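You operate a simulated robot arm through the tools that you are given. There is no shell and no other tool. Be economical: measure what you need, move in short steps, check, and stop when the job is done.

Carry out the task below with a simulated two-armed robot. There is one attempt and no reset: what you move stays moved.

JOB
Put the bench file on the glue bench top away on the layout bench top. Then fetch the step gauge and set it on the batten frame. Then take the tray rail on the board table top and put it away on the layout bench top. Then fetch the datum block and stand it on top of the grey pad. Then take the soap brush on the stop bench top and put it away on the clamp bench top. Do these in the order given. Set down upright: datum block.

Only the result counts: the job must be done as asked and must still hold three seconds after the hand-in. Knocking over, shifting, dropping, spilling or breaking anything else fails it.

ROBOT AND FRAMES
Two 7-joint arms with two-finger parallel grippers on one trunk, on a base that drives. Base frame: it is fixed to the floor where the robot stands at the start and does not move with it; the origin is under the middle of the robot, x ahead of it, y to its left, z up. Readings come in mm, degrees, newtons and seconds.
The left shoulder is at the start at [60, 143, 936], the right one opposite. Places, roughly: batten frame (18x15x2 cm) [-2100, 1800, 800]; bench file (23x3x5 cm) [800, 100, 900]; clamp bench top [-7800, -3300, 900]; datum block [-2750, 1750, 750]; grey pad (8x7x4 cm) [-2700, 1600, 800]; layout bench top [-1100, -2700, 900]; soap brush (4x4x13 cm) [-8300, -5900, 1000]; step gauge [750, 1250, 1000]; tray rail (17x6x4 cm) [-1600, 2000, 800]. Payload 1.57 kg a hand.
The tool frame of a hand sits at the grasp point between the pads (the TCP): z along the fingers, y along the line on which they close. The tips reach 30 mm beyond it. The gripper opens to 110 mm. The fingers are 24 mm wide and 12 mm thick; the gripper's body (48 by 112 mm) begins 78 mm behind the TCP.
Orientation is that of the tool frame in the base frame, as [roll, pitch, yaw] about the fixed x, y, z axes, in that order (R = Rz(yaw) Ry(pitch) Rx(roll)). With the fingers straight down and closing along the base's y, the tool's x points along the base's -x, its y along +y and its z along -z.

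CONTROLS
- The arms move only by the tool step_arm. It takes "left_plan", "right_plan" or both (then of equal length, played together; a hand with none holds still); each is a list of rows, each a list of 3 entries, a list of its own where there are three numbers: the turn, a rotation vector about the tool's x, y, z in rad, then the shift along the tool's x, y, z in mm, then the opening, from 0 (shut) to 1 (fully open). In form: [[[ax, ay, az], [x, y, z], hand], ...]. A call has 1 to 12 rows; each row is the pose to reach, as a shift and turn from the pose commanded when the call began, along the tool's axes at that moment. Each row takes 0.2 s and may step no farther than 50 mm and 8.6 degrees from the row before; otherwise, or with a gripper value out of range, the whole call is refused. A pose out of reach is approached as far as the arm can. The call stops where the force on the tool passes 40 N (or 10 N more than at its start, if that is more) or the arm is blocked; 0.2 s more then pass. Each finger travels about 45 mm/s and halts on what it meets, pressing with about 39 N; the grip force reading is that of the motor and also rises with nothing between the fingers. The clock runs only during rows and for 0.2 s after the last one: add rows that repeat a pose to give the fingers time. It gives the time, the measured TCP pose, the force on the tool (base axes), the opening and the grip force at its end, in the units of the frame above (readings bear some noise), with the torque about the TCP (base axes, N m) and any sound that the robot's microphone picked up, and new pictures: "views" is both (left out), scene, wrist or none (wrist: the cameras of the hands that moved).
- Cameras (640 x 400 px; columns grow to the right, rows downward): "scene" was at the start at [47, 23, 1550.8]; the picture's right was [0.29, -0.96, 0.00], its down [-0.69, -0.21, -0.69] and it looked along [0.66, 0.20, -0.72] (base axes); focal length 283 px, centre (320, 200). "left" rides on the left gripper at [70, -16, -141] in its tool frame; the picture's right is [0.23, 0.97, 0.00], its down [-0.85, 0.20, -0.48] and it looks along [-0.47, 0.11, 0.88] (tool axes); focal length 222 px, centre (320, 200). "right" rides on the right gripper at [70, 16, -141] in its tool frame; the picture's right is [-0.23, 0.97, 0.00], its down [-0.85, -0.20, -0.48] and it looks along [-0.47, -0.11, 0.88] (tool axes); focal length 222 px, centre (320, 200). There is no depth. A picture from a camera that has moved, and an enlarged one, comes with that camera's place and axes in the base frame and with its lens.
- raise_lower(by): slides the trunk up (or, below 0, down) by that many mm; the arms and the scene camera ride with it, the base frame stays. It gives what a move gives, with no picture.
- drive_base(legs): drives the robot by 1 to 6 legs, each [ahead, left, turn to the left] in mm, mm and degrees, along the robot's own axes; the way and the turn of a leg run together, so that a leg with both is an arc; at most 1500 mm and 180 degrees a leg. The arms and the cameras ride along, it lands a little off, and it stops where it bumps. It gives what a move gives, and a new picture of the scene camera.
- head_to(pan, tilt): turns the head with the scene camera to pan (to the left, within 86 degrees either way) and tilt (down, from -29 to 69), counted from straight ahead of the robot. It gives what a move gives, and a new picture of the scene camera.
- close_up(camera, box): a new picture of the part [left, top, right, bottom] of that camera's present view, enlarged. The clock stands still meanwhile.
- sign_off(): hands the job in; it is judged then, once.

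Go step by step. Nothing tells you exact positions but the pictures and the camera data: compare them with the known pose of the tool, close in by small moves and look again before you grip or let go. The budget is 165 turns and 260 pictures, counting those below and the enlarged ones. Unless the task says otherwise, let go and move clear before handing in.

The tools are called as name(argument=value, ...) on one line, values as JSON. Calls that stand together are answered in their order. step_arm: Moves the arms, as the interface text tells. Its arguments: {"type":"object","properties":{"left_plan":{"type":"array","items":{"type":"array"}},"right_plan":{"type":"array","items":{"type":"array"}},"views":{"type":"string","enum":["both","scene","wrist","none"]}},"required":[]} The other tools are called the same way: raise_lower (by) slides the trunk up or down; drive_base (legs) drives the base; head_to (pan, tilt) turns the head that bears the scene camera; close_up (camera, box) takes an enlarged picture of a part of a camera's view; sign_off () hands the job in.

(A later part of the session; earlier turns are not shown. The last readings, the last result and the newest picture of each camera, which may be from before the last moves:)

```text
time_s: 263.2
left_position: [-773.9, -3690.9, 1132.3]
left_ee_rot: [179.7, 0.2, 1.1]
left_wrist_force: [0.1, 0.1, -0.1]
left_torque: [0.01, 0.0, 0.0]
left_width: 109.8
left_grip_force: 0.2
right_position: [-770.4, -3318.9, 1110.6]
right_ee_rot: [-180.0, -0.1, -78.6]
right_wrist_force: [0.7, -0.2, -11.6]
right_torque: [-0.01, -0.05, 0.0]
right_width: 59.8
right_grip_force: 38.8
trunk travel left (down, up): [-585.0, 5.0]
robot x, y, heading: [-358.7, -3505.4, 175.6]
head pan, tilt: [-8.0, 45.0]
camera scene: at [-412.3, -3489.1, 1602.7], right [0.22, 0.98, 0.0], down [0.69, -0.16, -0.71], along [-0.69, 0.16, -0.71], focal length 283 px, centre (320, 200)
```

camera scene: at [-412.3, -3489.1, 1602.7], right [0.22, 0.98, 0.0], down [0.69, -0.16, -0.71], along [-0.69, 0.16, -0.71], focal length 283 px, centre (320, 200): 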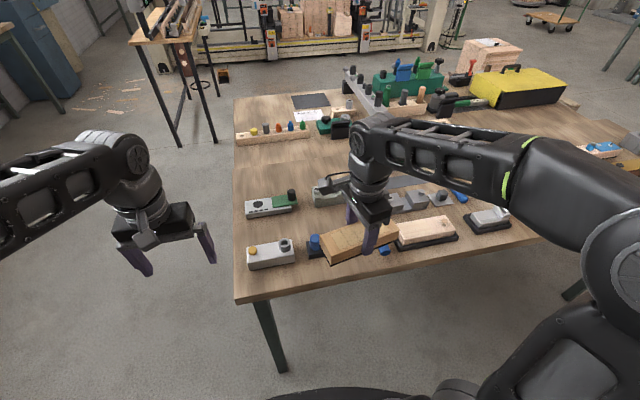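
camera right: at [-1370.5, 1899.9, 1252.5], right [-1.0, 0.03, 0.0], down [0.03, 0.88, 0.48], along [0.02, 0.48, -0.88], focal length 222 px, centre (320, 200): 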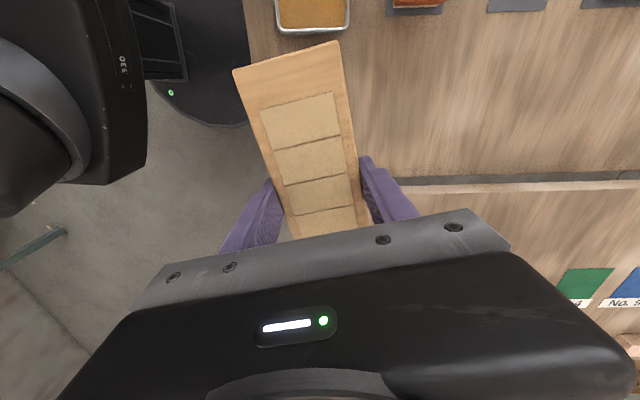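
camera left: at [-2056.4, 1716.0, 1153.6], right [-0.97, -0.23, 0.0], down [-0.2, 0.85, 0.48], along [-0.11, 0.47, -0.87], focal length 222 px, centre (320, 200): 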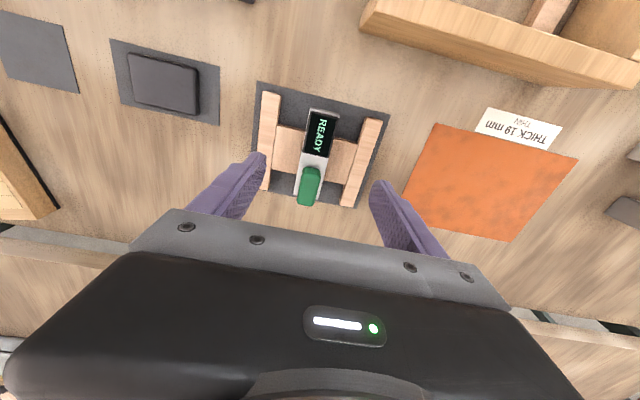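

The patch behind the small blue tool is free (x≈-1058…-950). I'm moving the rail above [-1005,-3385], aligned with y.

step_arm(right_plan=[[[0, 0, 0.05], [3, 40, 8], 0], [[0, 0, 0.1], [6, 80, 16], 0], [[0, 0, 0.15], [9, 120, 24], 0], [[0, 0, 0.199], [12, 160, 32], 0], [[0, 0, 0.199], [15, 200, 40], 0], [[0, 0, 0.199], [18, 242, 50], 0], [[0, 0, 0.199], [18, 242, 50], 0]])

close_up(camera="scene", box=[220, 150, 420, 275])

```text
time_s: 264.8
left_position: [-773.0, -3691.2, 1131.1]
left_ee_rot: [179.8, 0.2, 1.1]
left_wrist_force: [-1.2, 0.6, -0.4]
left_torque: [0.02, -0.01, -0.02]
left_width: 110.2
left_grip_force: 0.1
right_position: [-974.8, -3374.5, 1068.4]
right_ee_rot: [-179.8, 0.0, -89.9]
right_wrist_force: [-0.1, -0.1, -10.5]
right_torque: [0.03, 0.01, -0.03]
right_width: 60.1
right_grip_force: 39.2
right hand out of reach, approached as far as the arm can: row 6, 7
trunk travel left (down, up): [-585.0, 5.0]
robot x, y, heading: [-358.8, -3505.6, 175.4]
head pan, tilt: [-8.0, 45.0]
camera scene: at [-413.5, -3489.4, 1602.7], right [0.22, 0.98, 0.0], down [0.69, -0.16, -0.71], along [-0.69, 0.16, -0.71], focal length 283 px, centre (320, 200)
camera right: at [-990.7, -3444.3, 1210.9], right [-0.97, 0.23, 0.0], down [0.2, 0.85, 0.48], along [0.11, 0.47, -0.88], focal length 222 px, centre (320, 200)
```

scene: 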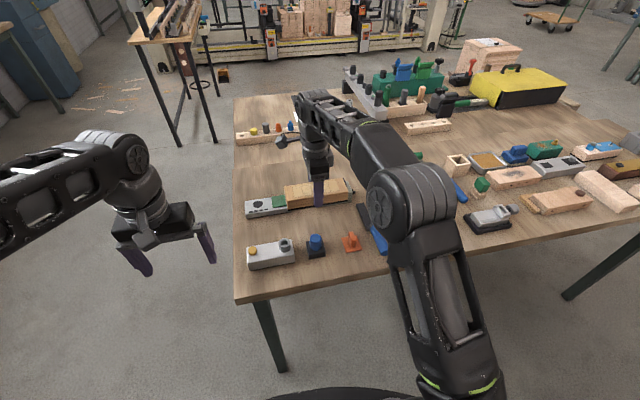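
right: 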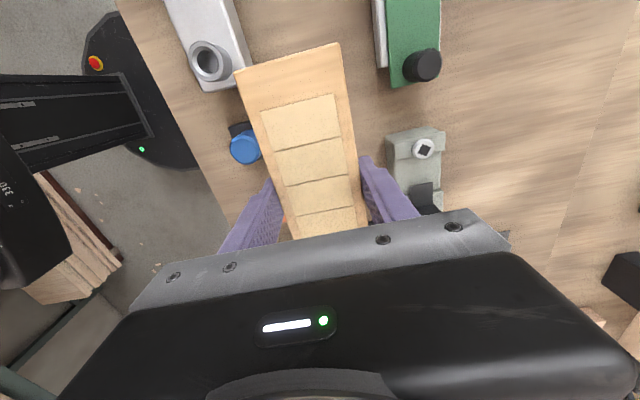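

```text
3.20 times, centred on (320, 212) of scene
camera zoom: at [-413.5, -3489.4, 1602.7], right [0.22, 0.98, 0.0], down [0.69, -0.16, -0.71], along [-0.69, 0.16, -0.71], focal length 906 px, centre (320, 160)
```

zoom: 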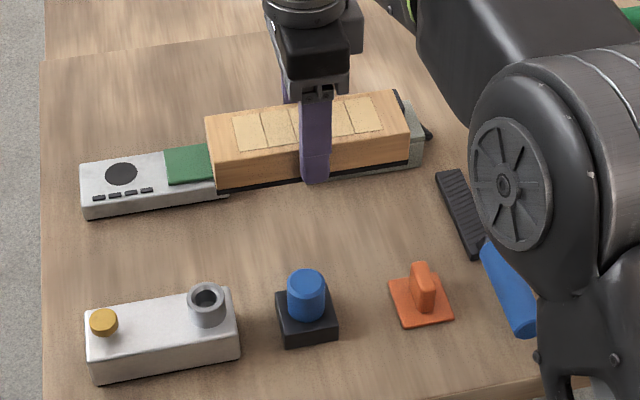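

The free strip is really x≈-1055…-916, so the target centre is [-986,-3385]. I'm lowering.

step_arm(right_plan=[[[0, 0, 0], [4, 0, 40], 0], [[0, 0, 0], [10, 6, 75], 0], [[0, 0, 0], [10, 11, 100], 0], [[0, 0, 0], [10, 11, 112], 0], [[0, 0, 0], [10, 11, 112], 0]])

close_up(camera="scene", box=[220, 150, 420, 275])

```text
time_s: 266.0
left_position: [-774.1, -3691.7, 1131.9]
left_ee_rot: [179.8, 0.4, 1.1]
left_wrist_force: [-0.7, -0.3, -0.6]
left_torque: [-0.05, -0.01, -0.01]
left_width: 110.1
left_grip_force: 0.1
right_position: [-987.2, -3384.6, 954.3]
right_ee_rot: [-179.8, -0.1, -90.0]
right_wrist_force: [-0.5, -0.6, -11.1]
right_torque: [0.01, 0.0, -0.01]
right_width: 60.0
right_grip_force: 38.8
trunk travel left (down, up): [-585.0, 5.0]
robot x, y, heading: [-361.8, -3503.2, 175.5]
head pan, tilt: [-8.0, 45.0]
camera scene: at [-412.8, -3489.1, 1602.7], right [0.22, 0.98, 0.0], down [0.69, -0.16, -0.71], along [-0.69, 0.16, -0.71], focal length 283 px, centre (320, 200)
camera right: at [-1003.1, -3453.8, 1096.3], right [-0.97, 0.23, 0.0], down [0.2, 0.85, 0.48], along [0.11, 0.47, -0.88], focal length 222 px, centre (320, 200)
```

scene: 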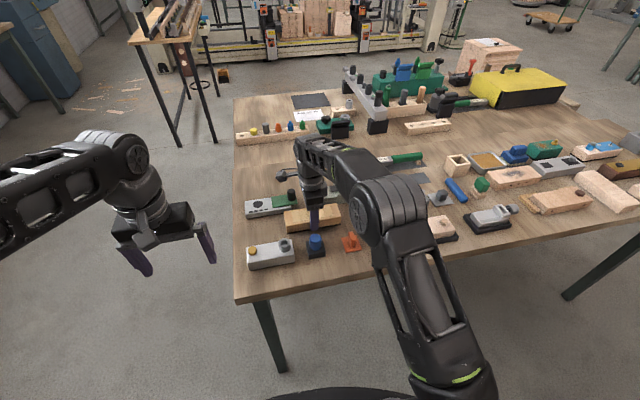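
right: 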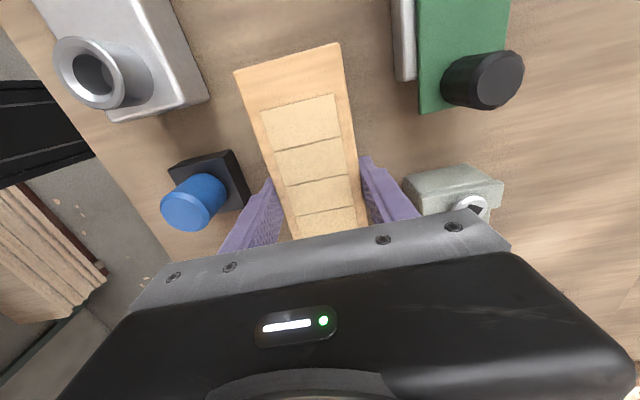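

```text
3.20 times, centred on (320, 212) of scene
camera zoom: at [-412.8, -3489.1, 1602.7], right [0.22, 0.98, 0.0], down [0.69, -0.16, -0.71], along [-0.69, 0.16, -0.71], focal length 906 px, centre (320, 160)
```

zoom: 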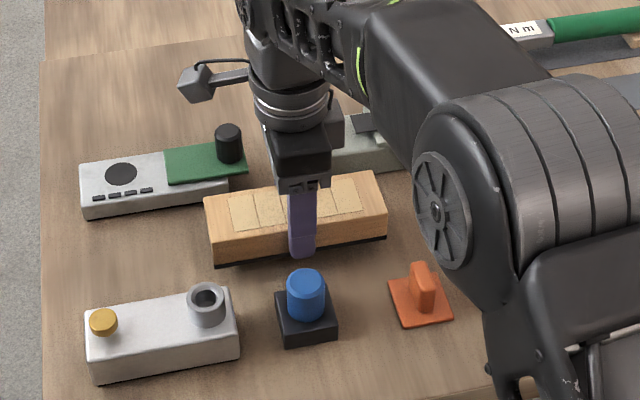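

step_arm(right_plan=[[[0, 0, 0], [0, 3, 8], 0], [[0, 0, 0], [0, 3, 13], 0], [[0, 0, 0], [0, 3, 16], 0], [[0, 0, 0], [0, 3, 19], 0], [[0, 0, 0], [0, 3, 22], 0]], views="none")

```text
time_s: 267.2
left_position: [-773.0, -3691.5, 1133.0]
left_ee_rot: [179.9, 0.5, 1.1]
left_wrist_force: [-0.5, 0.1, 0.6]
left_torque: [0.03, 0.03, 0.0]
left_width: 109.9
left_grip_force: 0.1
right_position: [-987.8, -3385.0, 937.8]
right_ee_rot: [179.7, 0.0, -90.0]
right_wrist_force: [-2.3, 0.3, 18.6]
right_torque: [0.69, -0.8, -0.12]
right_width: 59.8
right_grip_force: 39.0
trunk travel left (down, up): [-585.0, 5.0]
robot x, y, heading: [-362.1, -3506.4, 175.3]
head pan, tilt: [-8.0, 45.0]
```

Contact at the expected height. Opening slightly and rising.

step_arm(right_plan=[[[0, 0, 0], [0, 0, -3], 0.1], [[0, 0, 0], [0, 0, -3], 0.66], [[0, 0, 0], [0, 0, -3], 0.68], [[0, 0, 0], [0, 0, -3], 0.68], [[0, 0, 0], [0, 0, -40], 0.68], [[0, 0, 0], [0, 0, -85], 0.68], [[0, 0, 0], [0, -30, -120], 0.68], [[0, 0, 0], [0, -75, -140], 0.9], [[0, 0, 0], [0, -120, -155], 1], [[0, 0, 0], [0, -165, -170], 1], [[0, 0, 0], [0, -210, -180], 1]])

close_up(camera="scene", box=[220, 150, 420, 275])

```text
time_s: 269.6
left_position: [-771.8, -3690.0, 1133.3]
left_ee_rot: [179.8, 0.4, 1.1]
left_wrist_force: [0.1, 0.2, 1.0]
left_torque: [-0.04, 0.0, -0.01]
left_width: 110.2
left_grip_force: 0.1
right_position: [-777.3, -3383.2, 1112.9]
right_ee_rot: [179.9, 0.0, -90.0]
right_wrist_force: [0.1, -0.2, 0.0]
right_torque: [-0.01, 0.05, -0.01]
right_width: 110.0
right_grip_force: 0.1
trunk travel left (down, up): [-585.0, 5.0]
robot x, y, heading: [-365.4, -3502.1, 175.2]
head pan, tilt: [-8.0, 45.0]
camera scene: at [-410.2, -3488.7, 1602.8], right [0.22, 0.98, 0.0], down [0.69, -0.16, -0.71], along [-0.69, 0.16, -0.71], focal length 283 px, centre (320, 200)
camera right: at [-793.0, -3452.3, 1255.0], right [-0.97, 0.23, 0.0], down [0.2, 0.85, 0.48], along [0.11, 0.47, -0.88], focal length 222 px, centre (320, 200)
```

scene: 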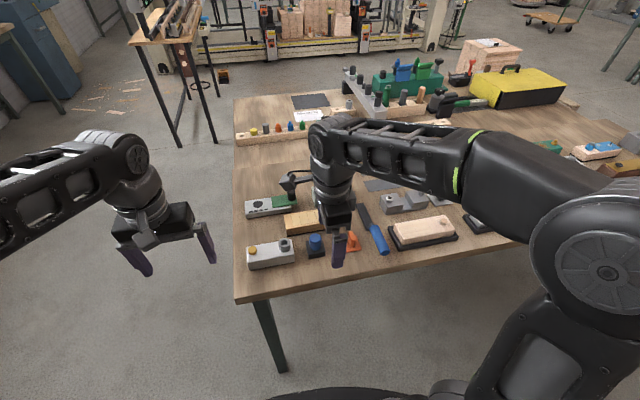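
right: 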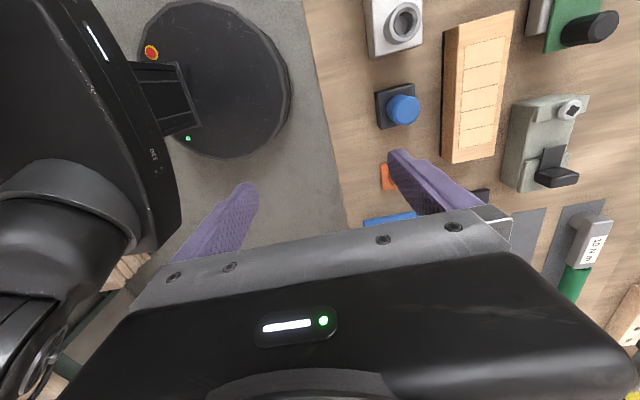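

```text
3.20 times, centred on (320, 212) of scene
camera zoom: at [-410.2, -3488.7, 1602.8], right [0.22, 0.98, 0.0], down [0.69, -0.16, -0.71], along [-0.69, 0.16, -0.71], focal length 906 px, centre (320, 160)
```

zoom: 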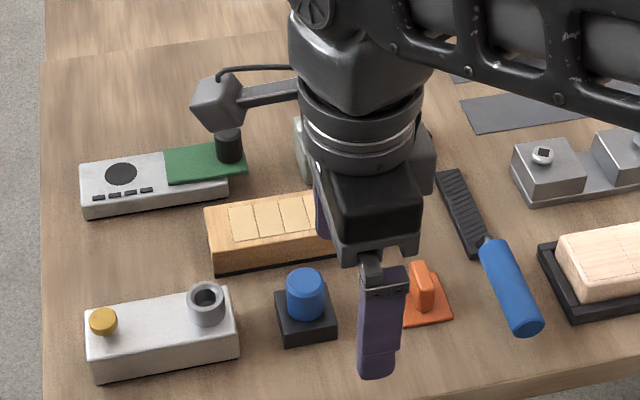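

The rail is placed cleanly. Next is the datum block, so I'm driving back toward the board table.

drive_base(legs=[[-80, 0, 0], [0, 0, -85], [1500, 0, 0], [1500, 0, 0], [1450, 0, 0]])

```text
time_s: 295.1
left_position: [-655.2, 1287.6, 1132.2]
left_ee_rot: [179.8, 0.4, -81.1]
left_wrist_force: [-0.4, -0.2, -0.7]
left_torque: [0.0, -0.01, 0.01]
left_width: 109.9
left_grip_force: 0.0
right_position: [-351.4, 1334.8, 1112.2]
right_ee_rot: [-180.0, 0.0, -172.1]
right_wrist_force: [-0.6, 0.1, 0.5]
right_torque: [0.0, 0.01, -0.04]
right_width: 110.1
right_grip_force: 0.1
trunk travel left (down, up): [-585.0, 5.0]
robot x, y, heading: [-411.9, 909.4, 93.1]
head pan, tilt: [-8.0, 45.0]
camera scene: at [-405.8, 957.4, 1602.7], right [1.0, -0.09, 0.0], down [-0.06, -0.7, -0.71], along [0.06, 0.7, -0.71], focal length 283 px, centre (320, 200)
```

scene: 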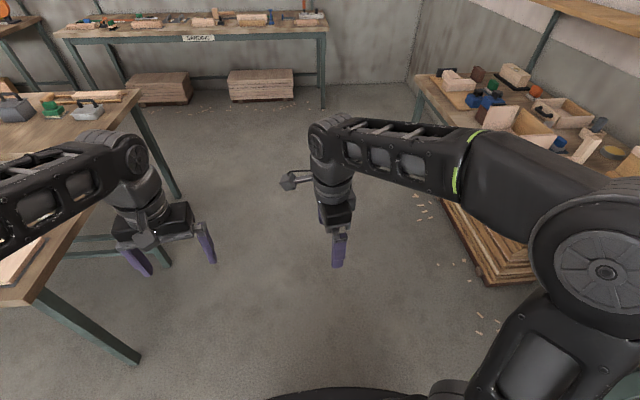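

drive_base(legs=[[0, 0, 87], [1500, 0, 0], [590, 0, 0], [0, 0, -90]])

head_to(pan=5, tilt=40)

```text
time_s: 312.9
left_position: [-2717.9, 1312.8, 1133.0]
left_ee_rot: [179.7, 0.3, -84.8]
left_wrist_force: [0.0, -0.2, 0.0]
left_torque: [-0.02, -0.02, 0.0]
left_width: 110.1
left_grip_force: 0.0
right_position: [-2410.8, 1339.7, 1112.7]
right_ee_rot: [-179.9, 0.0, -176.0]
right_wrist_force: [-0.1, -0.2, -0.4]
right_torque: [-0.02, -0.01, -0.03]
right_width: 109.9
right_grip_force: 0.0
trunk travel left (down, up): [-585.0, 5.0]
robot x, y, heading: [-2503.4, 916.5, 89.4]
head pan, tilt: [-8.0, 45.0]
camera scene: at [-2490.6, 966.2, 1602.8], right [0.99, -0.15, 0.0], down [-0.11, -0.7, -0.71], along [0.11, 0.7, -0.71], focal length 283 px, centre (320, 200)
```

scene: 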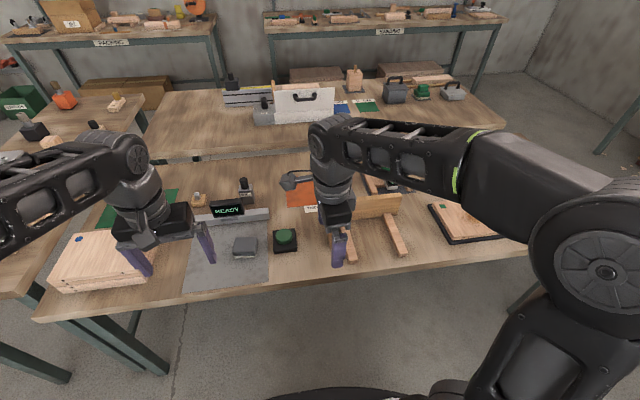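

```text
time_s: 313.7
left_position: [-2716.5, 1312.1, 1132.4]
left_ee_rot: [179.8, 0.3, -84.9]
left_wrist_force: [-0.3, -1.2, 0.1]
left_torque: [0.02, -0.02, 0.02]
left_width: 110.0
left_grip_force: 0.1
right_position: [-2411.2, 1341.2, 1112.7]
right_ee_rot: [180.0, 0.1, -175.9]
right_wrist_force: [-0.6, -0.4, -0.5]
right_torque: [0.0, 0.0, 0.0]
right_width: 110.0
right_grip_force: 0.0
trunk travel left (down, up): [-585.0, 5.0]
robot x, y, heading: [-2500.6, 918.8, 89.2]
head pan, tilt: [5.0, 40.0]
camera scene: at [-2509.3, 970.6, 1610.0], right [1.0, 0.07, 0.0], down [0.05, -0.64, -0.77], along [-0.06, 0.76, -0.64], focal length 283 px, centre (320, 200)
```

scene: 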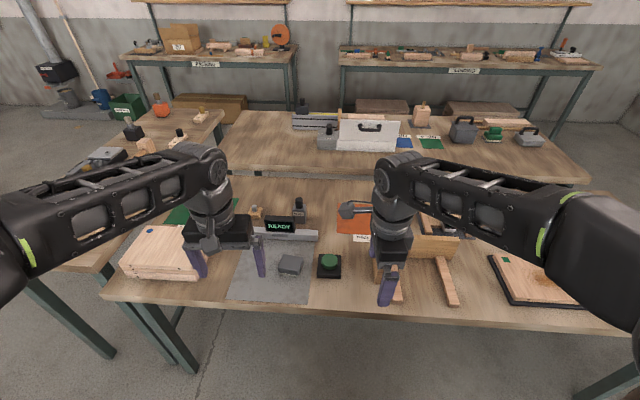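

close_up(camera="scene", box=[230, 190, 350, 290])

drive_base(legs=[[200, 0, 0]])

close_up(camera="scene", box=[220, 200, 360, 320])

```text
4.00 times, centred on (290, 240) of scene
camera zoom: at [-2509.3, 970.6, 1610.0], right [1.0, 0.07, 0.0], down [0.05, -0.64, -0.77], along [-0.06, 0.76, -0.64], focal length 1133 px, centre (440, 40)
```

zoom: 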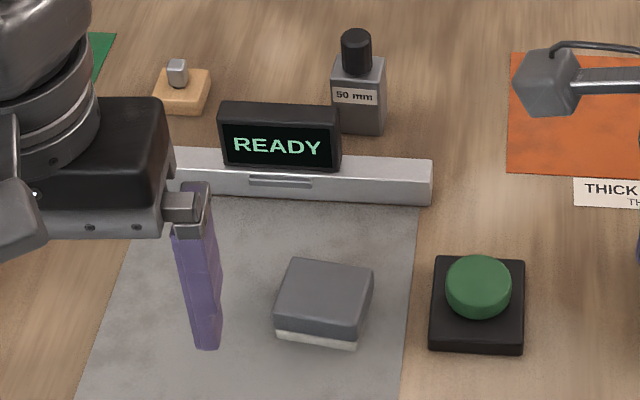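

```text
time_s: 315.3
left_position: [-2715.1, 1515.2, 1131.2]
left_ee_rot: [179.7, 0.2, -84.9]
left_wrist_force: [-0.3, 0.6, 0.3]
left_torque: [-0.05, 0.01, 0.02]
left_width: 110.0
left_grip_force: 0.0
right_position: [-2408.8, 1543.4, 1111.9]
right_ee_rot: [-179.9, 0.0, -175.9]
right_wrist_force: [0.7, -0.5, 0.0]
right_torque: [-0.03, 0.01, 0.01]
right_width: 110.0
right_grip_force: 0.0
trunk travel left (down, up): [-585.0, 5.0]
robot x, y, heading: [-2500.0, 1121.2, 89.3]
head pan, tilt: [5.0, 40.0]
camera scene: at [-2506.8, 1174.4, 1610.0], right [1.0, 0.07, 0.0], down [0.05, -0.64, -0.77], along [-0.06, 0.76, -0.64], focal length 283 px, centre (320, 200)
```

scene: 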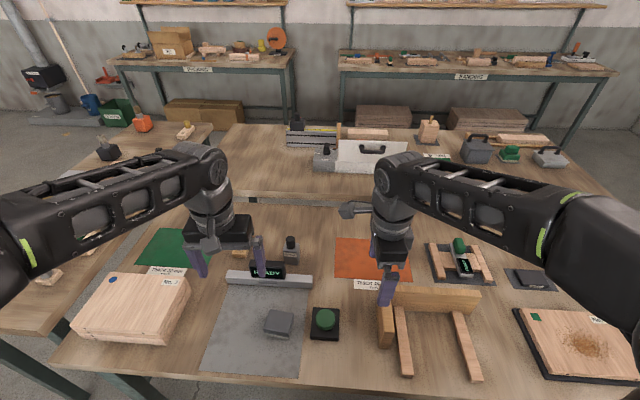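

```text
3.33 times, centred on (290, 260) of scene
camera zoom: at [-2506.8, 1174.4, 1610.0], right [1.0, 0.07, 0.0], down [0.05, -0.64, -0.77], along [-0.06, 0.76, -0.64], focal length 944 px, centre (420, 0)
```

zoom: 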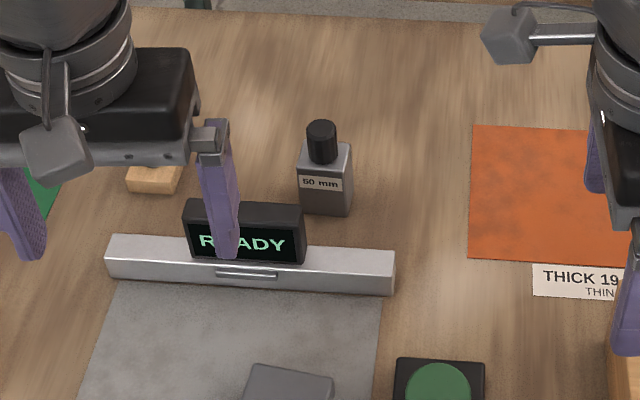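

The datum block is the grey "50 mm" block with a black knob, at about [-2652,1808]. I'm moving the left hand above it.

step_arm(left_plan=[[[0, 0, 0], [-36, -11, 20], 1], [[0, 0, 0], [-72, -22, 40], 1], [[0, 0, 0], [-108, -33, 60], 1], [[0, 0, 0], [-144, -44, 80], 1], [[0, 0, 0], [-180, -55, 100], 1], [[0, 0, 0], [-216, -66, 120], 1], [[0, 0, 0], [-252, -77, 140], 1], [[0, 0, 0], [-278, -87, 155], 1], [[0, 0, 0], [-278, -87, 155], 1]])

```text
time_s: 317.3
left_position: [-2653.7, 1801.4, 979.8]
left_ee_rot: [179.7, 0.4, -84.9]
left_wrist_force: [0.0, 0.0, 0.3]
left_torque: [0.0, -0.01, -0.03]
left_width: 109.9
left_grip_force: 0.1
right_position: [-2408.1, 1540.7, 1111.6]
right_ee_rot: [-180.0, 0.0, -175.9]
right_wrist_force: [0.4, 0.2, 0.0]
right_torque: [0.04, -0.01, -0.02]
right_width: 109.7
right_grip_force: 0.0
trunk travel left (down, up): [-585.0, 5.0]
robot x, y, heading: [-2500.2, 1118.1, 89.3]
head pan, tilt: [5.0, 40.0]
camera scene: at [-2507.0, 1172.3, 1610.1], right [1.0, 0.07, 0.0], down [0.05, -0.64, -0.77], along [-0.06, 0.76, -0.64], focal length 283 px, centre (320, 200)
camera left: at [-2632.4, 1732.4, 1121.0], right [-0.95, -0.31, 0.0], down [-0.27, 0.83, 0.48], along [-0.15, 0.46, -0.88], focal length 222 px, centre (320, 200)
```

scene: 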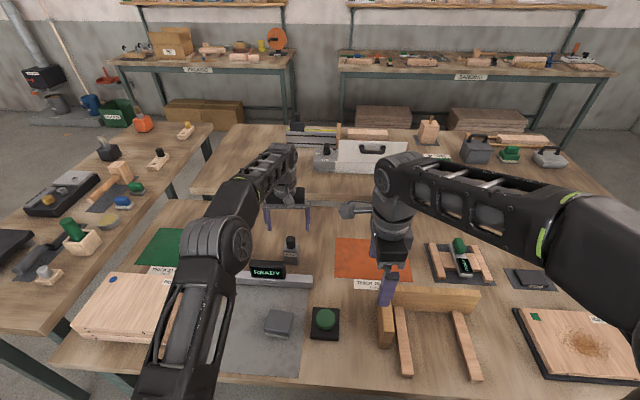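
left: 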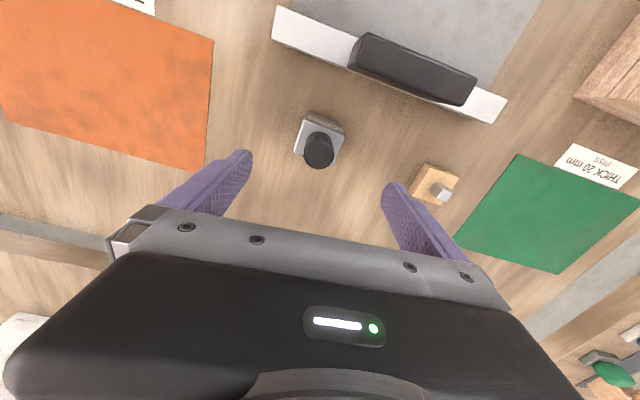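

Already aligned in yaw, with the centre at about [-2652,1795]. I'm lowering partway.

step_arm(left_plan=[[[0, 0, 0], [7, -1, 40], 1], [[0, 0, 0], [7, -1, 80], 1], [[0, 0, 0], [7, -1, 105], 1], [[0, 0, 0], [7, -1, 105], 1]])

close_up(camera="scene", box=[240, 190, 360, 290])

```text
time_s: 318.3
left_position: [-2652.4, 1794.5, 875.9]
left_ee_rot: [179.8, 0.3, -84.9]
left_wrist_force: [1.8, 0.6, 0.0]
left_torque: [0.01, 0.03, -0.01]
left_width: 110.1
left_grip_force: 0.1
right_position: [-2409.0, 1542.0, 1113.3]
right_ee_rot: [-179.9, 0.0, -176.0]
right_wrist_force: [0.4, 0.8, 0.1]
right_torque: [-0.02, 0.01, 0.01]
right_width: 110.1
right_grip_force: 0.0
trunk travel left (down, up): [-585.0, 5.0]
robot x, y, heading: [-2499.7, 1115.5, 89.5]
head pan, tilt: [5.0, 40.0]
camera scene: at [-2506.8, 1173.0, 1610.0], right [1.0, 0.07, 0.0], down [0.05, -0.64, -0.77], along [-0.06, 0.76, -0.64], focal length 283 px, centre (320, 200)
camera left: at [-2631.0, 1726.0, 1016.0], right [-0.95, -0.31, 0.0], down [-0.27, 0.83, 0.48], along [-0.15, 0.46, -0.88], focal length 222 px, centre (320, 200)
```

scene: 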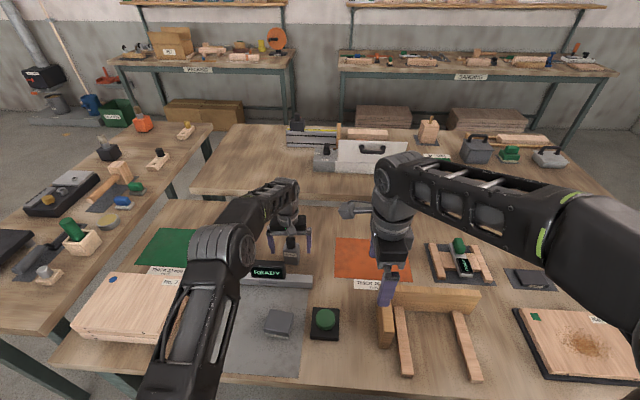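
left: 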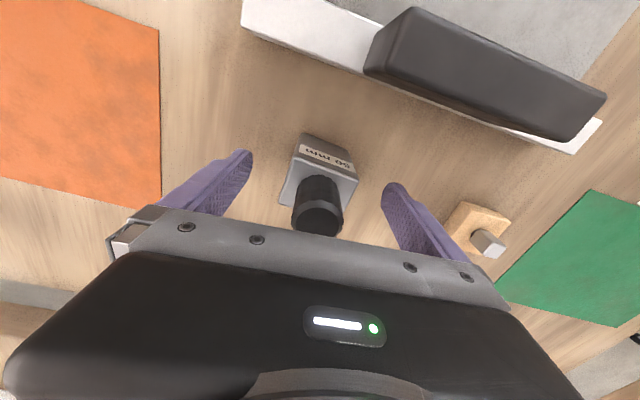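

```text
4.00 times, centred on (300, 240) of scene
camera zoom: at [-2506.8, 1173.0, 1610.0], right [1.0, 0.07, 0.0], down [0.05, -0.64, -0.77], along [-0.06, 0.76, -0.64], focal length 1133 px, centre (400, 40)
```

zoom: 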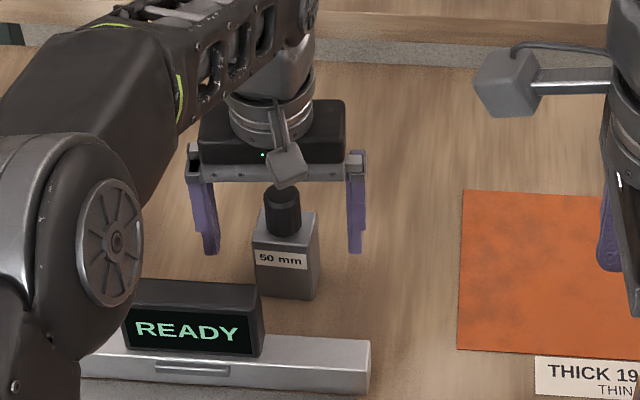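

step_arm(left_plan=[[[0, 0, 0], [-7, 2, 15], 1], [[0, 0, 0], [-7, 2, 28], 1], [[0, 0, 0], [-7, 2, 37], 1], [[0, 0, 0], [-7, 2, 37], 0.7], [[0, 0, 0], [-7, 2, 37], 0.4], [[0, 0, 0], [-7, 2, 37], 0.1], [[0, 0, 0], [-7, 2, 37], 0], [[0, 0, 0], [-7, 2, 37], 0], [[0, 0, 0], [-7, 2, 37], 0]], views="wrist")

```text
time_s: 320.3
left_position: [-2653.9, 1802.1, 837.1]
left_ee_rot: [179.8, 0.4, -84.8]
left_wrist_force: [0.8, -0.1, 1.2]
left_torque: [0.03, -0.21, -0.01]
left_width: 49.8
left_grip_force: 33.9
right_position: [-2408.3, 1541.4, 1111.9]
right_ee_rot: [180.0, 0.0, -175.9]
right_wrist_force: [0.6, -0.2, 0.0]
right_torque: [0.01, 0.0, 0.02]
right_width: 110.1
right_grip_force: 0.0
trunk travel left (down, up): [-585.0, 5.0]
robot x, y, heading: [-2502.3, 1116.2, 89.3]
head pan, tilt: [5.0, 40.0]
camera left: at [-2632.5, 1733.1, 978.8], right [-0.95, -0.31, 0.0], down [-0.27, 0.83, 0.48], along [-0.15, 0.46, -0.88], focal length 222 px, centre (320, 200)
```

left: 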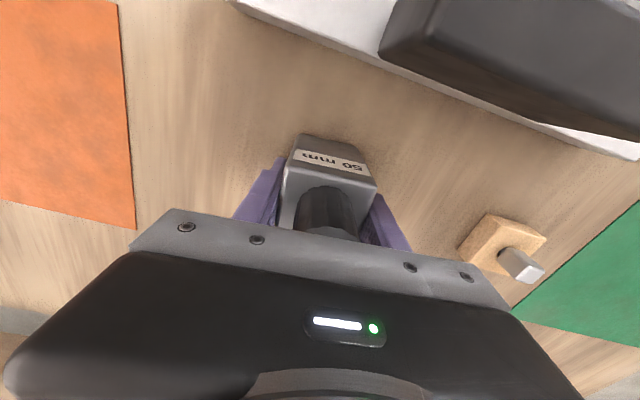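

Gripped at 49.8 mm, so it's the 50 mm block. I'm lifting and carrying it over to above the grey pad at about [-2649,1547].

step_arm(left_plan=[[[0, 0, 0], [0, 0, -30], 0], [[0, 0, 0], [0, 0, -75], 0], [[0, 0, 0], [0, 0, -120], 0], [[0, 0, 0], [20, 1, -150], 0], [[0, 0, 0], [65, 5, -150], 0], [[0, 0, 0], [110, 8, -150], 0], [[0, 0, 0], [155, 11, -150], 0], [[0, 0, 0], [200, 14, -150], 0], [[0, 0, 0], [240, 17, -150], 0], [[0, 0, 0], [254, 18, -150], 0], [[0, 0, 0], [254, 18, -150], 0]])

close_up(camera="scene", box=[220, 220, 360, 360])

```text
time_s: 322.7
left_position: [-2649.9, 1544.7, 984.0]
left_ee_rot: [179.9, 0.3, -84.9]
left_wrist_force: [-1.3, -0.6, -5.1]
left_torque: [0.04, 0.05, 0.01]
left_width: 49.7
left_grip_force: 38.9
right_position: [-2408.1, 1542.2, 1112.8]
right_ee_rot: [180.0, 0.0, -176.0]
right_wrist_force: [-0.8, 0.1, 0.5]
right_torque: [0.01, 0.04, 0.02]
right_width: 109.9
right_grip_force: 0.1
trunk travel left (down, up): [-585.0, 5.0]
robot x, y, heading: [-2501.2, 1116.4, 89.2]
head pan, tilt: [5.0, 40.0]
camera scene: at [-2506.9, 1173.2, 1610.0], right [1.0, 0.07, 0.0], down [0.05, -0.64, -0.77], along [-0.06, 0.76, -0.64], focal length 283 px, centre (320, 200)
camera left: at [-2628.7, 1475.9, 1125.4], right [-0.95, -0.31, 0.0], down [-0.27, 0.83, 0.48], along [-0.15, 0.46, -0.88], focal length 222 px, centre (320, 200)
```

scene: 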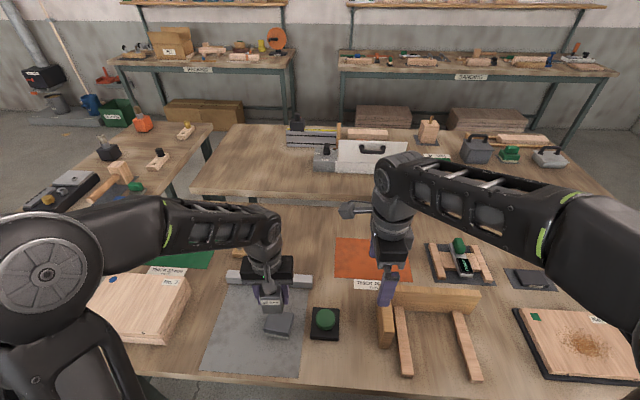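
left: 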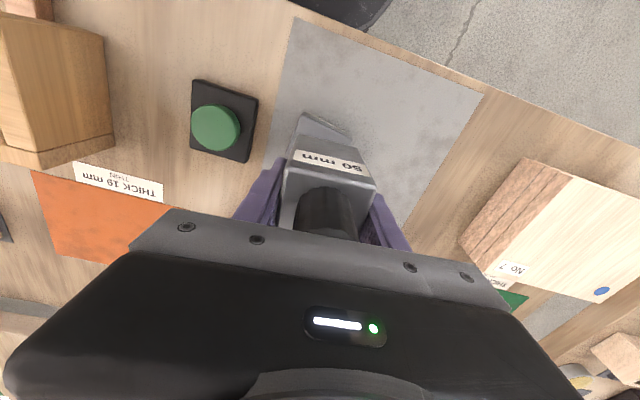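

```text
2.86 times, centred on (290, 290) of scene
camera zoom: at [-2506.9, 1173.2, 1610.0], right [1.0, 0.07, 0.0], down [0.05, -0.64, -0.77], along [-0.06, 0.76, -0.64], focal length 809 px, centre (406, -57)
```

zoom: 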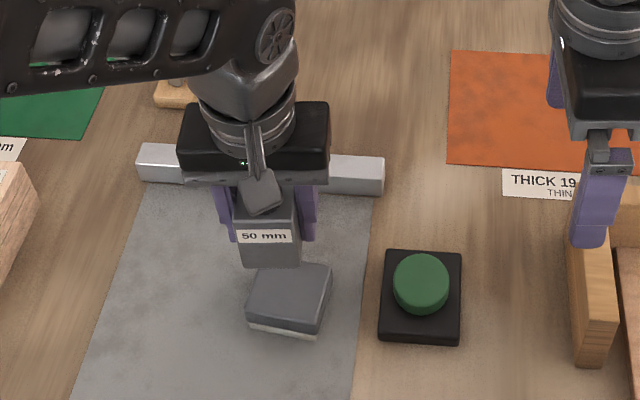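

Centred over the pad. Lowering.

step_arm(left_plan=[[[0, 0, 0], [0, -1, 40], 0], [[0, 0, 0], [0, -1, 75], 0], [[0, 0, 0], [0, -1, 93], 0], [[0, 0, 0], [0, -1, 93], 0]])

close_up(camera="scene", box=[220, 250, 340, 350])

```text
time_s: 323.7
left_position: [-2650.3, 1547.2, 892.1]
left_ee_rot: [179.8, 0.3, -84.8]
left_wrist_force: [-0.2, 0.0, -5.1]
left_torque: [0.07, 0.04, 0.01]
left_width: 50.1
left_grip_force: 39.0
right_position: [-2408.3, 1542.0, 1112.5]
right_ee_rot: [180.0, 0.0, -176.0]
right_wrist_force: [0.4, -0.9, 0.8]
right_torque: [-0.01, 0.0, 0.02]
right_width: 110.0
right_grip_force: 0.1
trunk travel left (down, up): [-585.0, 5.0]
robot x, y, heading: [-2502.0, 1117.5, 89.1]
head pan, tilt: [5.0, 40.0]
camera scene: at [-2507.0, 1172.9, 1610.0], right [1.0, 0.07, 0.0], down [0.05, -0.64, -0.77], along [-0.06, 0.76, -0.64], focal length 283 px, centre (320, 200)
camera left: at [-2628.7, 1477.0, 1033.5], right [-0.95, -0.31, 0.0], down [-0.27, 0.83, 0.48], along [-0.15, 0.46, -0.88], focal length 222 px, centre (320, 200)
```

scene: 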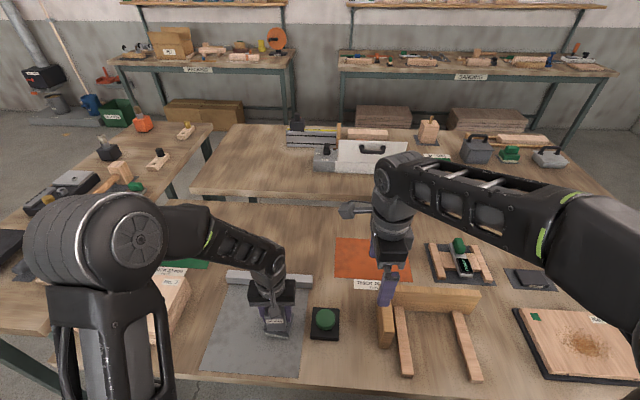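
left: 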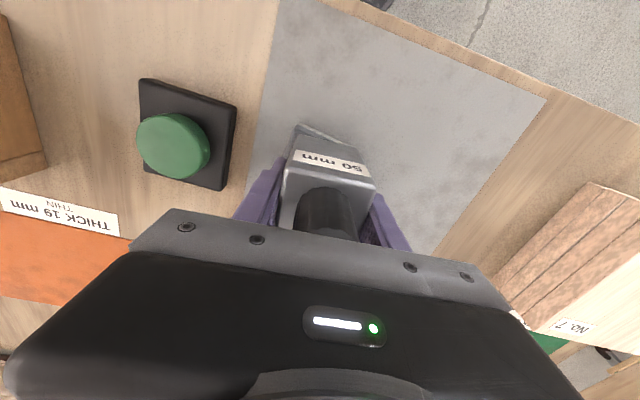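

```text
4.00 times, centred on (280, 300) of scene
camera zoom: at [-2507.0, 1172.9, 1610.0], right [1.0, 0.07, 0.0], down [0.05, -0.64, -0.77], along [-0.06, 0.76, -0.64], focal length 1133 px, centre (480, -200)
```

zoom: 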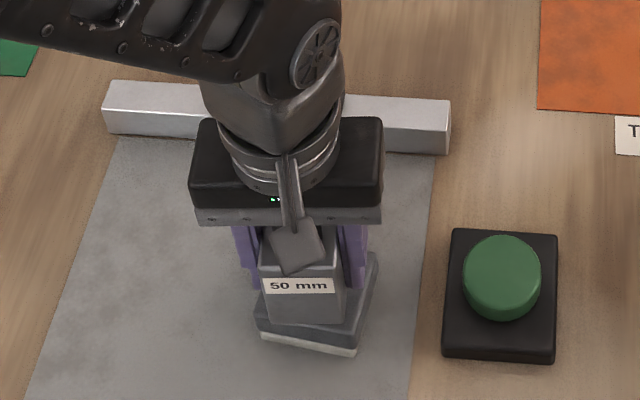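

Small correction (+3, +5), then a gentle descent to contact.

step_arm(left_plan=[[[0, 0, 0], [-5, -3, 4], 0], [[0, 0, 0], [-5, -3, 9], 0], [[0, 0, 0], [-5, -3, 13], 0], [[0, 0, 0], [-5, -3, 16], 0], [[0, 0, 0], [-5, -3, 18], 0]], views="none")

```text
time_s: 324.9
left_position: [-2647.2, 1550.4, 875.1]
left_ee_rot: [179.8, 0.4, -84.9]
left_wrist_force: [-2.1, -0.9, 7.5]
left_torque: [-0.15, -0.22, -0.02]
left_width: 49.9
left_grip_force: 38.7
right_position: [-2408.4, 1541.7, 1113.4]
right_ee_rot: [179.9, 0.0, -175.8]
right_wrist_force: [0.2, 0.1, 0.0]
right_torque: [0.01, -0.01, 0.01]
right_width: 109.9
right_grip_force: 0.1
trunk travel left (down, up): [-585.0, 5.0]
robot x, y, heading: [-2502.1, 1117.6, 89.1]
head pan, tilt: [5.0, 40.0]
```

step_arm(left_plan=[[[0, 0, 0], [0, 0, 2], 0], [[0, 0, 0], [0, 0, 2], 0], [[0, 0, 0], [0, 0, 1], 0.3], [[0, 0, 0], [0, 0, 0], 0.6], [[0, 0, 0], [0, 0, 0], 0.75], [[0, 0, 0], [0, 0, 0], 0.75], [[0, 0, 0], [0, 0, -35], 0.75], [[0, 0, 0], [0, 0, -80], 0.75], [[0, 0, 0], [0, 0, -125], 0.8], [[0, 0, 0], [20, 0, -165], 1], [[0, 0, 0], [40, 0, -205], 1]])

close_up(camera="scene", box=[220, 230, 340, 350])

```text
time_s: 327.3
left_position: [-2640.7, 1508.7, 1077.2]
left_ee_rot: [179.8, 0.3, -84.9]
left_wrist_force: [0.0, 0.5, 0.9]
left_torque: [0.02, 0.02, 0.01]
left_width: 109.8
left_grip_force: 0.0
right_position: [-2408.1, 1541.3, 1113.2]
right_ee_rot: [-180.0, -0.1, -175.9]
right_wrist_force: [-0.3, -0.3, 0.6]
right_torque: [0.04, 0.0, 0.0]
right_width: 110.2
right_grip_force: 0.0
trunk travel left (down, up): [-585.0, 5.0]
robot x, y, heading: [-2503.9, 1120.0, 89.2]
head pan, tilt: [5.0, 40.0]
camera scene: at [-2506.9, 1171.8, 1610.0], right [1.0, 0.07, 0.0], down [0.05, -0.64, -0.77], along [-0.06, 0.76, -0.64], focal length 283 px, centre (320, 200)
camera left: at [-2619.4, 1439.8, 1219.3], right [-0.95, -0.31, 0.0], down [-0.27, 0.83, 0.48], along [-0.15, 0.46, -0.88], focal length 222 px, centre (320, 200)
```

scene: 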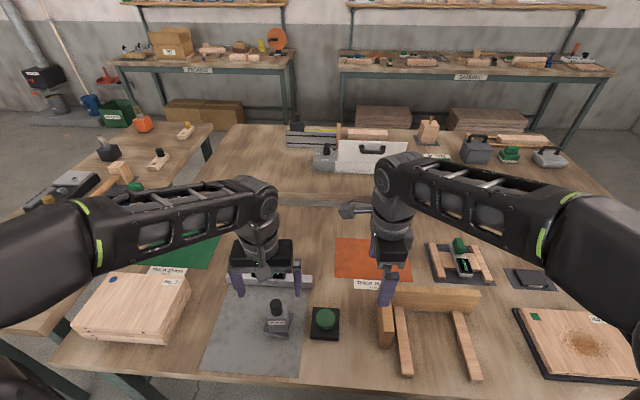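
left: 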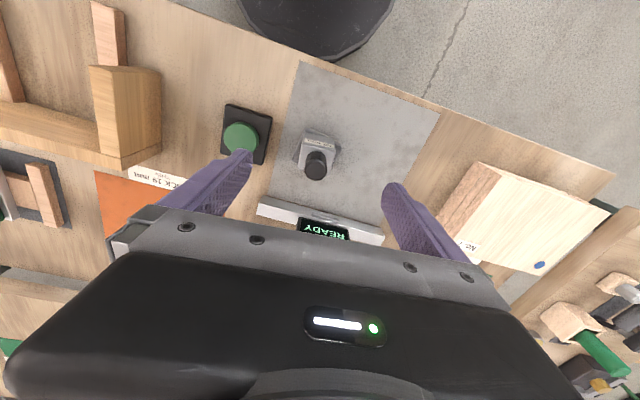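

```text
3.33 times, centred on (280, 290) of scene
camera zoom: at [-2506.9, 1171.8, 1610.0], right [1.0, 0.07, 0.0], down [0.05, -0.64, -0.77], along [-0.06, 0.76, -0.64], focal length 944 px, centre (453, -100)
```

zoom: 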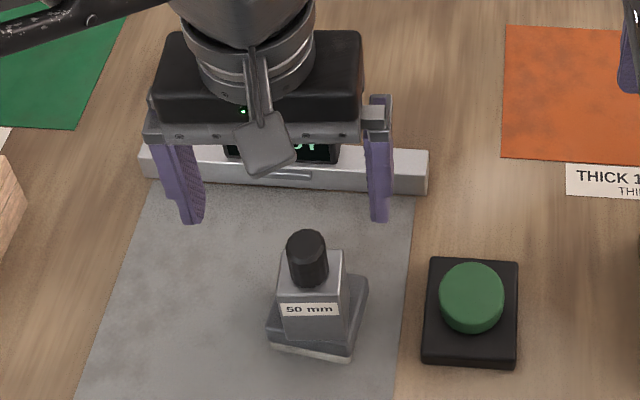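

The datum block stands upright on the pad. Last is the soap brush at [-8300,-5900], across the hall. I'll back out, turn west and scout the way.

drive_base(legs=[[-250, 0, 0], [0, 0, 90], [1500, 0, 0]])

head_to(pan=0, tilt=8)

head_to(pan=55, tilt=8)

```text
time_s: 340.1
left_position: [-4395.8, 682.4, 1076.5]
left_ee_rot: [179.8, 0.3, 6.5]
left_wrist_force: [0.4, 0.6, 0.4]
left_torque: [0.0, -0.02, 0.0]
left_width: 110.2
left_grip_force: 0.0
right_position: [-4433.7, 914.8, 1112.7]
right_ee_rot: [-180.0, 0.0, -84.4]
right_wrist_force: [0.1, -0.4, -0.4]
right_torque: [0.02, -0.02, -0.01]
right_width: 109.7
right_grip_force: 0.0
trunk travel left (down, up): [-585.0, 5.0]
robot x, y, heading: [-4007.2, 835.4, -179.1]
head pan, tilt: [5.0, 40.0]
camera scene: at [-4062.6, 826.5, 1610.0], right [-0.1, 0.99, 0.0], down [0.64, 0.07, -0.77], along [-0.76, -0.08, -0.64], focal length 283 px, centre (320, 200)
```

scene: 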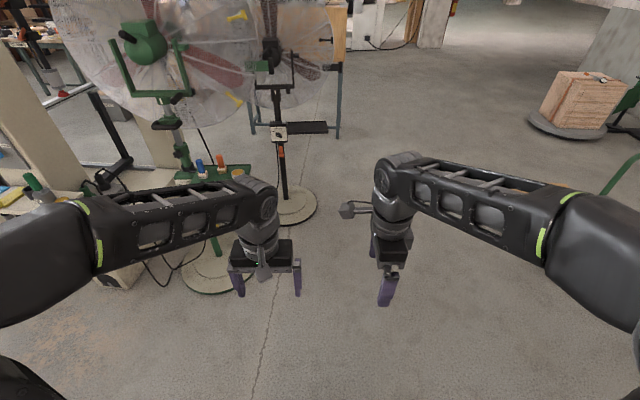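

```text
time_s: 341.1
left_position: [-4395.9, 683.2, 1077.8]
left_ee_rot: [179.9, 0.3, 6.6]
left_wrist_force: [-0.7, -1.0, 0.6]
left_torque: [0.01, -0.02, 0.0]
left_width: 110.2
left_grip_force: 0.1
right_position: [-4434.8, 915.5, 1112.5]
right_ee_rot: [180.0, 0.1, -84.4]
right_wrist_force: [-0.1, -0.4, -0.4]
right_torque: [0.02, 0.03, -0.01]
right_width: 109.5
right_grip_force: 0.1
trunk travel left (down, up): [-585.0, 5.0]
robot x, y, heading: [-4007.6, 833.9, -179.2]
head pan, tilt: [0.0, 8.0]
camera scene: at [-4070.3, 833.7, 1660.9], right [-0.01, 1.0, 0.0], down [0.14, 0.0, -0.99], along [-0.99, -0.01, -0.14], focal length 283 px, centre (320, 200)
```

scene: 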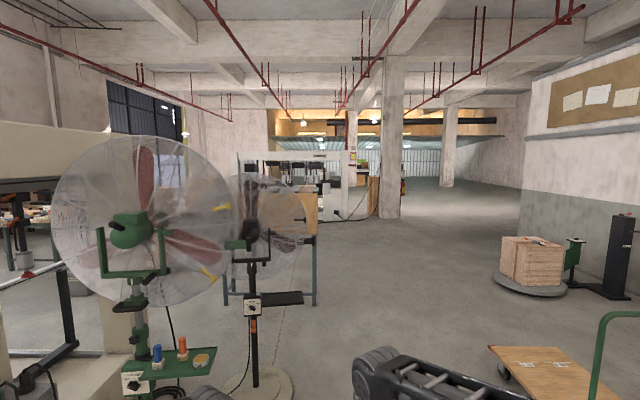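

```text
time_s: 342.3
left_position: [-4394.2, 682.2, 1077.2]
left_ee_rot: [179.8, 0.2, 6.6]
left_wrist_force: [-0.2, -0.5, -0.2]
left_torque: [-0.03, -0.03, -0.02]
left_width: 110.1
left_grip_force: 0.1
right_position: [-4434.2, 914.3, 1112.9]
right_ee_rot: [180.0, 0.1, -84.4]
right_wrist_force: [-0.3, -0.2, -1.0]
right_torque: [-0.02, 0.0, 0.02]
right_width: 109.8
right_grip_force: 0.1
trunk travel left (down, up): [-585.0, 5.0]
robot x, y, heading: [-4006.2, 835.2, -179.3]
head pan, tilt: [55.0, 8.0]
camera scene: at [-4029.8, 758.5, 1661.0], right [-0.83, 0.56, 0.0], down [0.08, 0.12, -0.99], along [-0.56, -0.82, -0.14], focal length 283 px, centre (320, 200)
```

scene: 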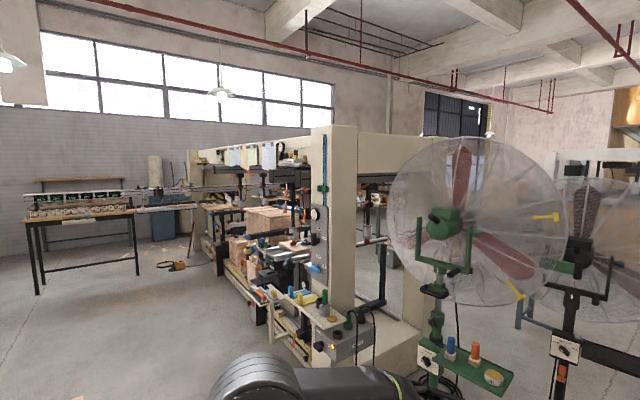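

The gantry and two fans block the direct route, with the fans at about [-5150,0] and [-5850,380]. I'll pass north of them at y≈1350 and look south from there.

drive_base(legs=[[1300, -550, 0], [1400, 0, 0]])

head_to(pan=75, tilt=10)

head_to(pan=20, tilt=12)

```text
time_s: 356.0
left_position: [-7116.0, 1214.2, 1077.6]
left_ee_rot: [179.9, 0.2, 7.0]
left_wrist_force: [0.1, 0.0, 0.1]
left_torque: [0.03, -0.03, 0.02]
left_width: 110.1
left_grip_force: 0.0
right_position: [-7155.3, 1446.4, 1112.6]
right_ee_rot: [179.9, 0.1, -84.1]
right_wrist_force: [0.0, 0.0, -0.1]
right_torque: [-0.02, 0.0, 0.0]
right_width: 110.0
right_grip_force: 0.1
trunk travel left (down, up): [-585.0, 5.0]
robot x, y, heading: [-6727.5, 1368.1, -178.6]
head pan, tilt: [55.0, 8.0]
camera scene: at [-6750.9, 1291.9, 1660.9], right [-0.83, 0.56, 0.0], down [0.08, 0.12, -0.99], along [-0.55, -0.82, -0.14], focal length 283 px, centre (320, 200)
```

scene: 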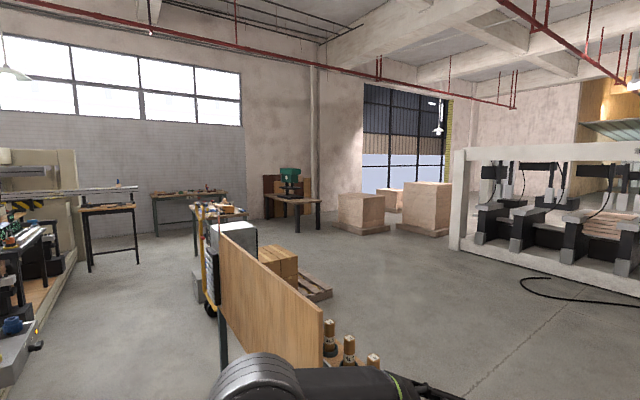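

```text
time_s: 356.8
left_position: [-7114.5, 1214.4, 1077.0]
left_ee_rot: [179.8, 0.3, 6.9]
left_wrist_force: [1.3, -0.6, -0.3]
left_torque: [0.07, 0.04, 0.01]
left_width: 109.7
left_grip_force: 0.0
right_position: [-7155.9, 1445.6, 1113.5]
right_ee_rot: [180.0, 0.0, -84.1]
right_wrist_force: [0.2, -1.1, 0.9]
right_torque: [0.03, 0.0, -0.02]
right_width: 110.0
right_grip_force: 0.0
trunk travel left (down, up): [-585.0, 5.0]
robot x, y, heading: [-6730.3, 1366.2, -178.7]
head pan, tilt: [75.0, 10.0]
camera scene: at [-6721.3, 1278.6, 1657.7], right [-0.97, 0.24, 0.0], down [0.04, 0.17, -0.98], along [-0.24, -0.96, -0.17], focal length 283 px, centre (320, 200)
```

scene: 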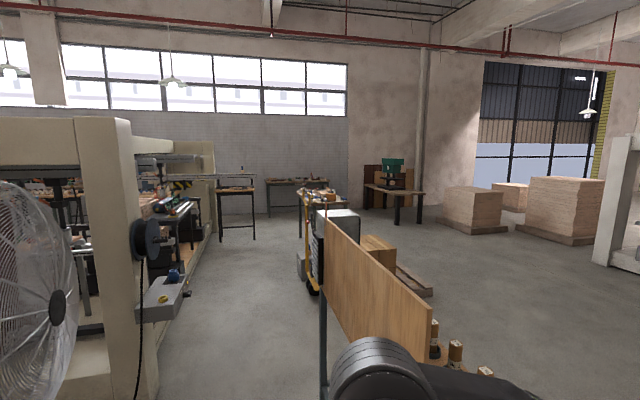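

```text
time_s: 358.1
left_position: [-7115.9, 1213.6, 1077.6]
left_ee_rot: [179.8, 0.3, 7.0]
left_wrist_force: [-0.8, -0.3, 1.1]
left_torque: [-0.01, -0.02, 0.04]
left_width: 109.9
left_grip_force: 0.0
right_position: [-7155.6, 1445.8, 1112.9]
right_ee_rot: [-179.9, -0.1, -84.1]
right_wrist_force: [-0.4, -1.1, 0.7]
right_torque: [0.02, -0.03, -0.01]
right_width: 110.0
right_grip_force: 0.0
trunk travel left (down, up): [-585.0, 5.0]
robot x, y, heading: [-6728.1, 1368.2, -178.7]
head pan, tilt: [20.0, 12.0]
camera scene: at [-6785.9, 1335.1, 1654.5], right [-0.36, 0.93, 0.0], down [0.19, 0.08, -0.98], along [-0.91, -0.35, -0.21], focal length 283 px, centre (320, 200)
```

scene: 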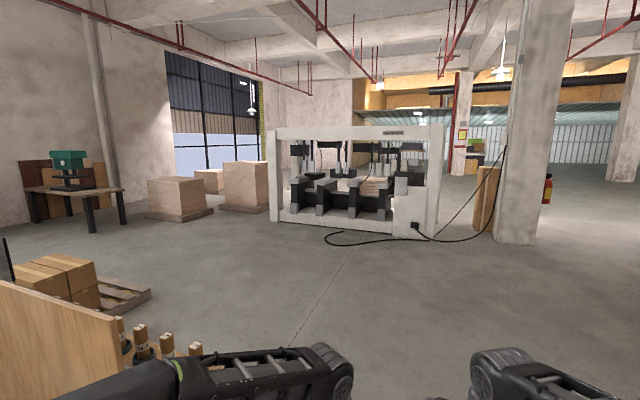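

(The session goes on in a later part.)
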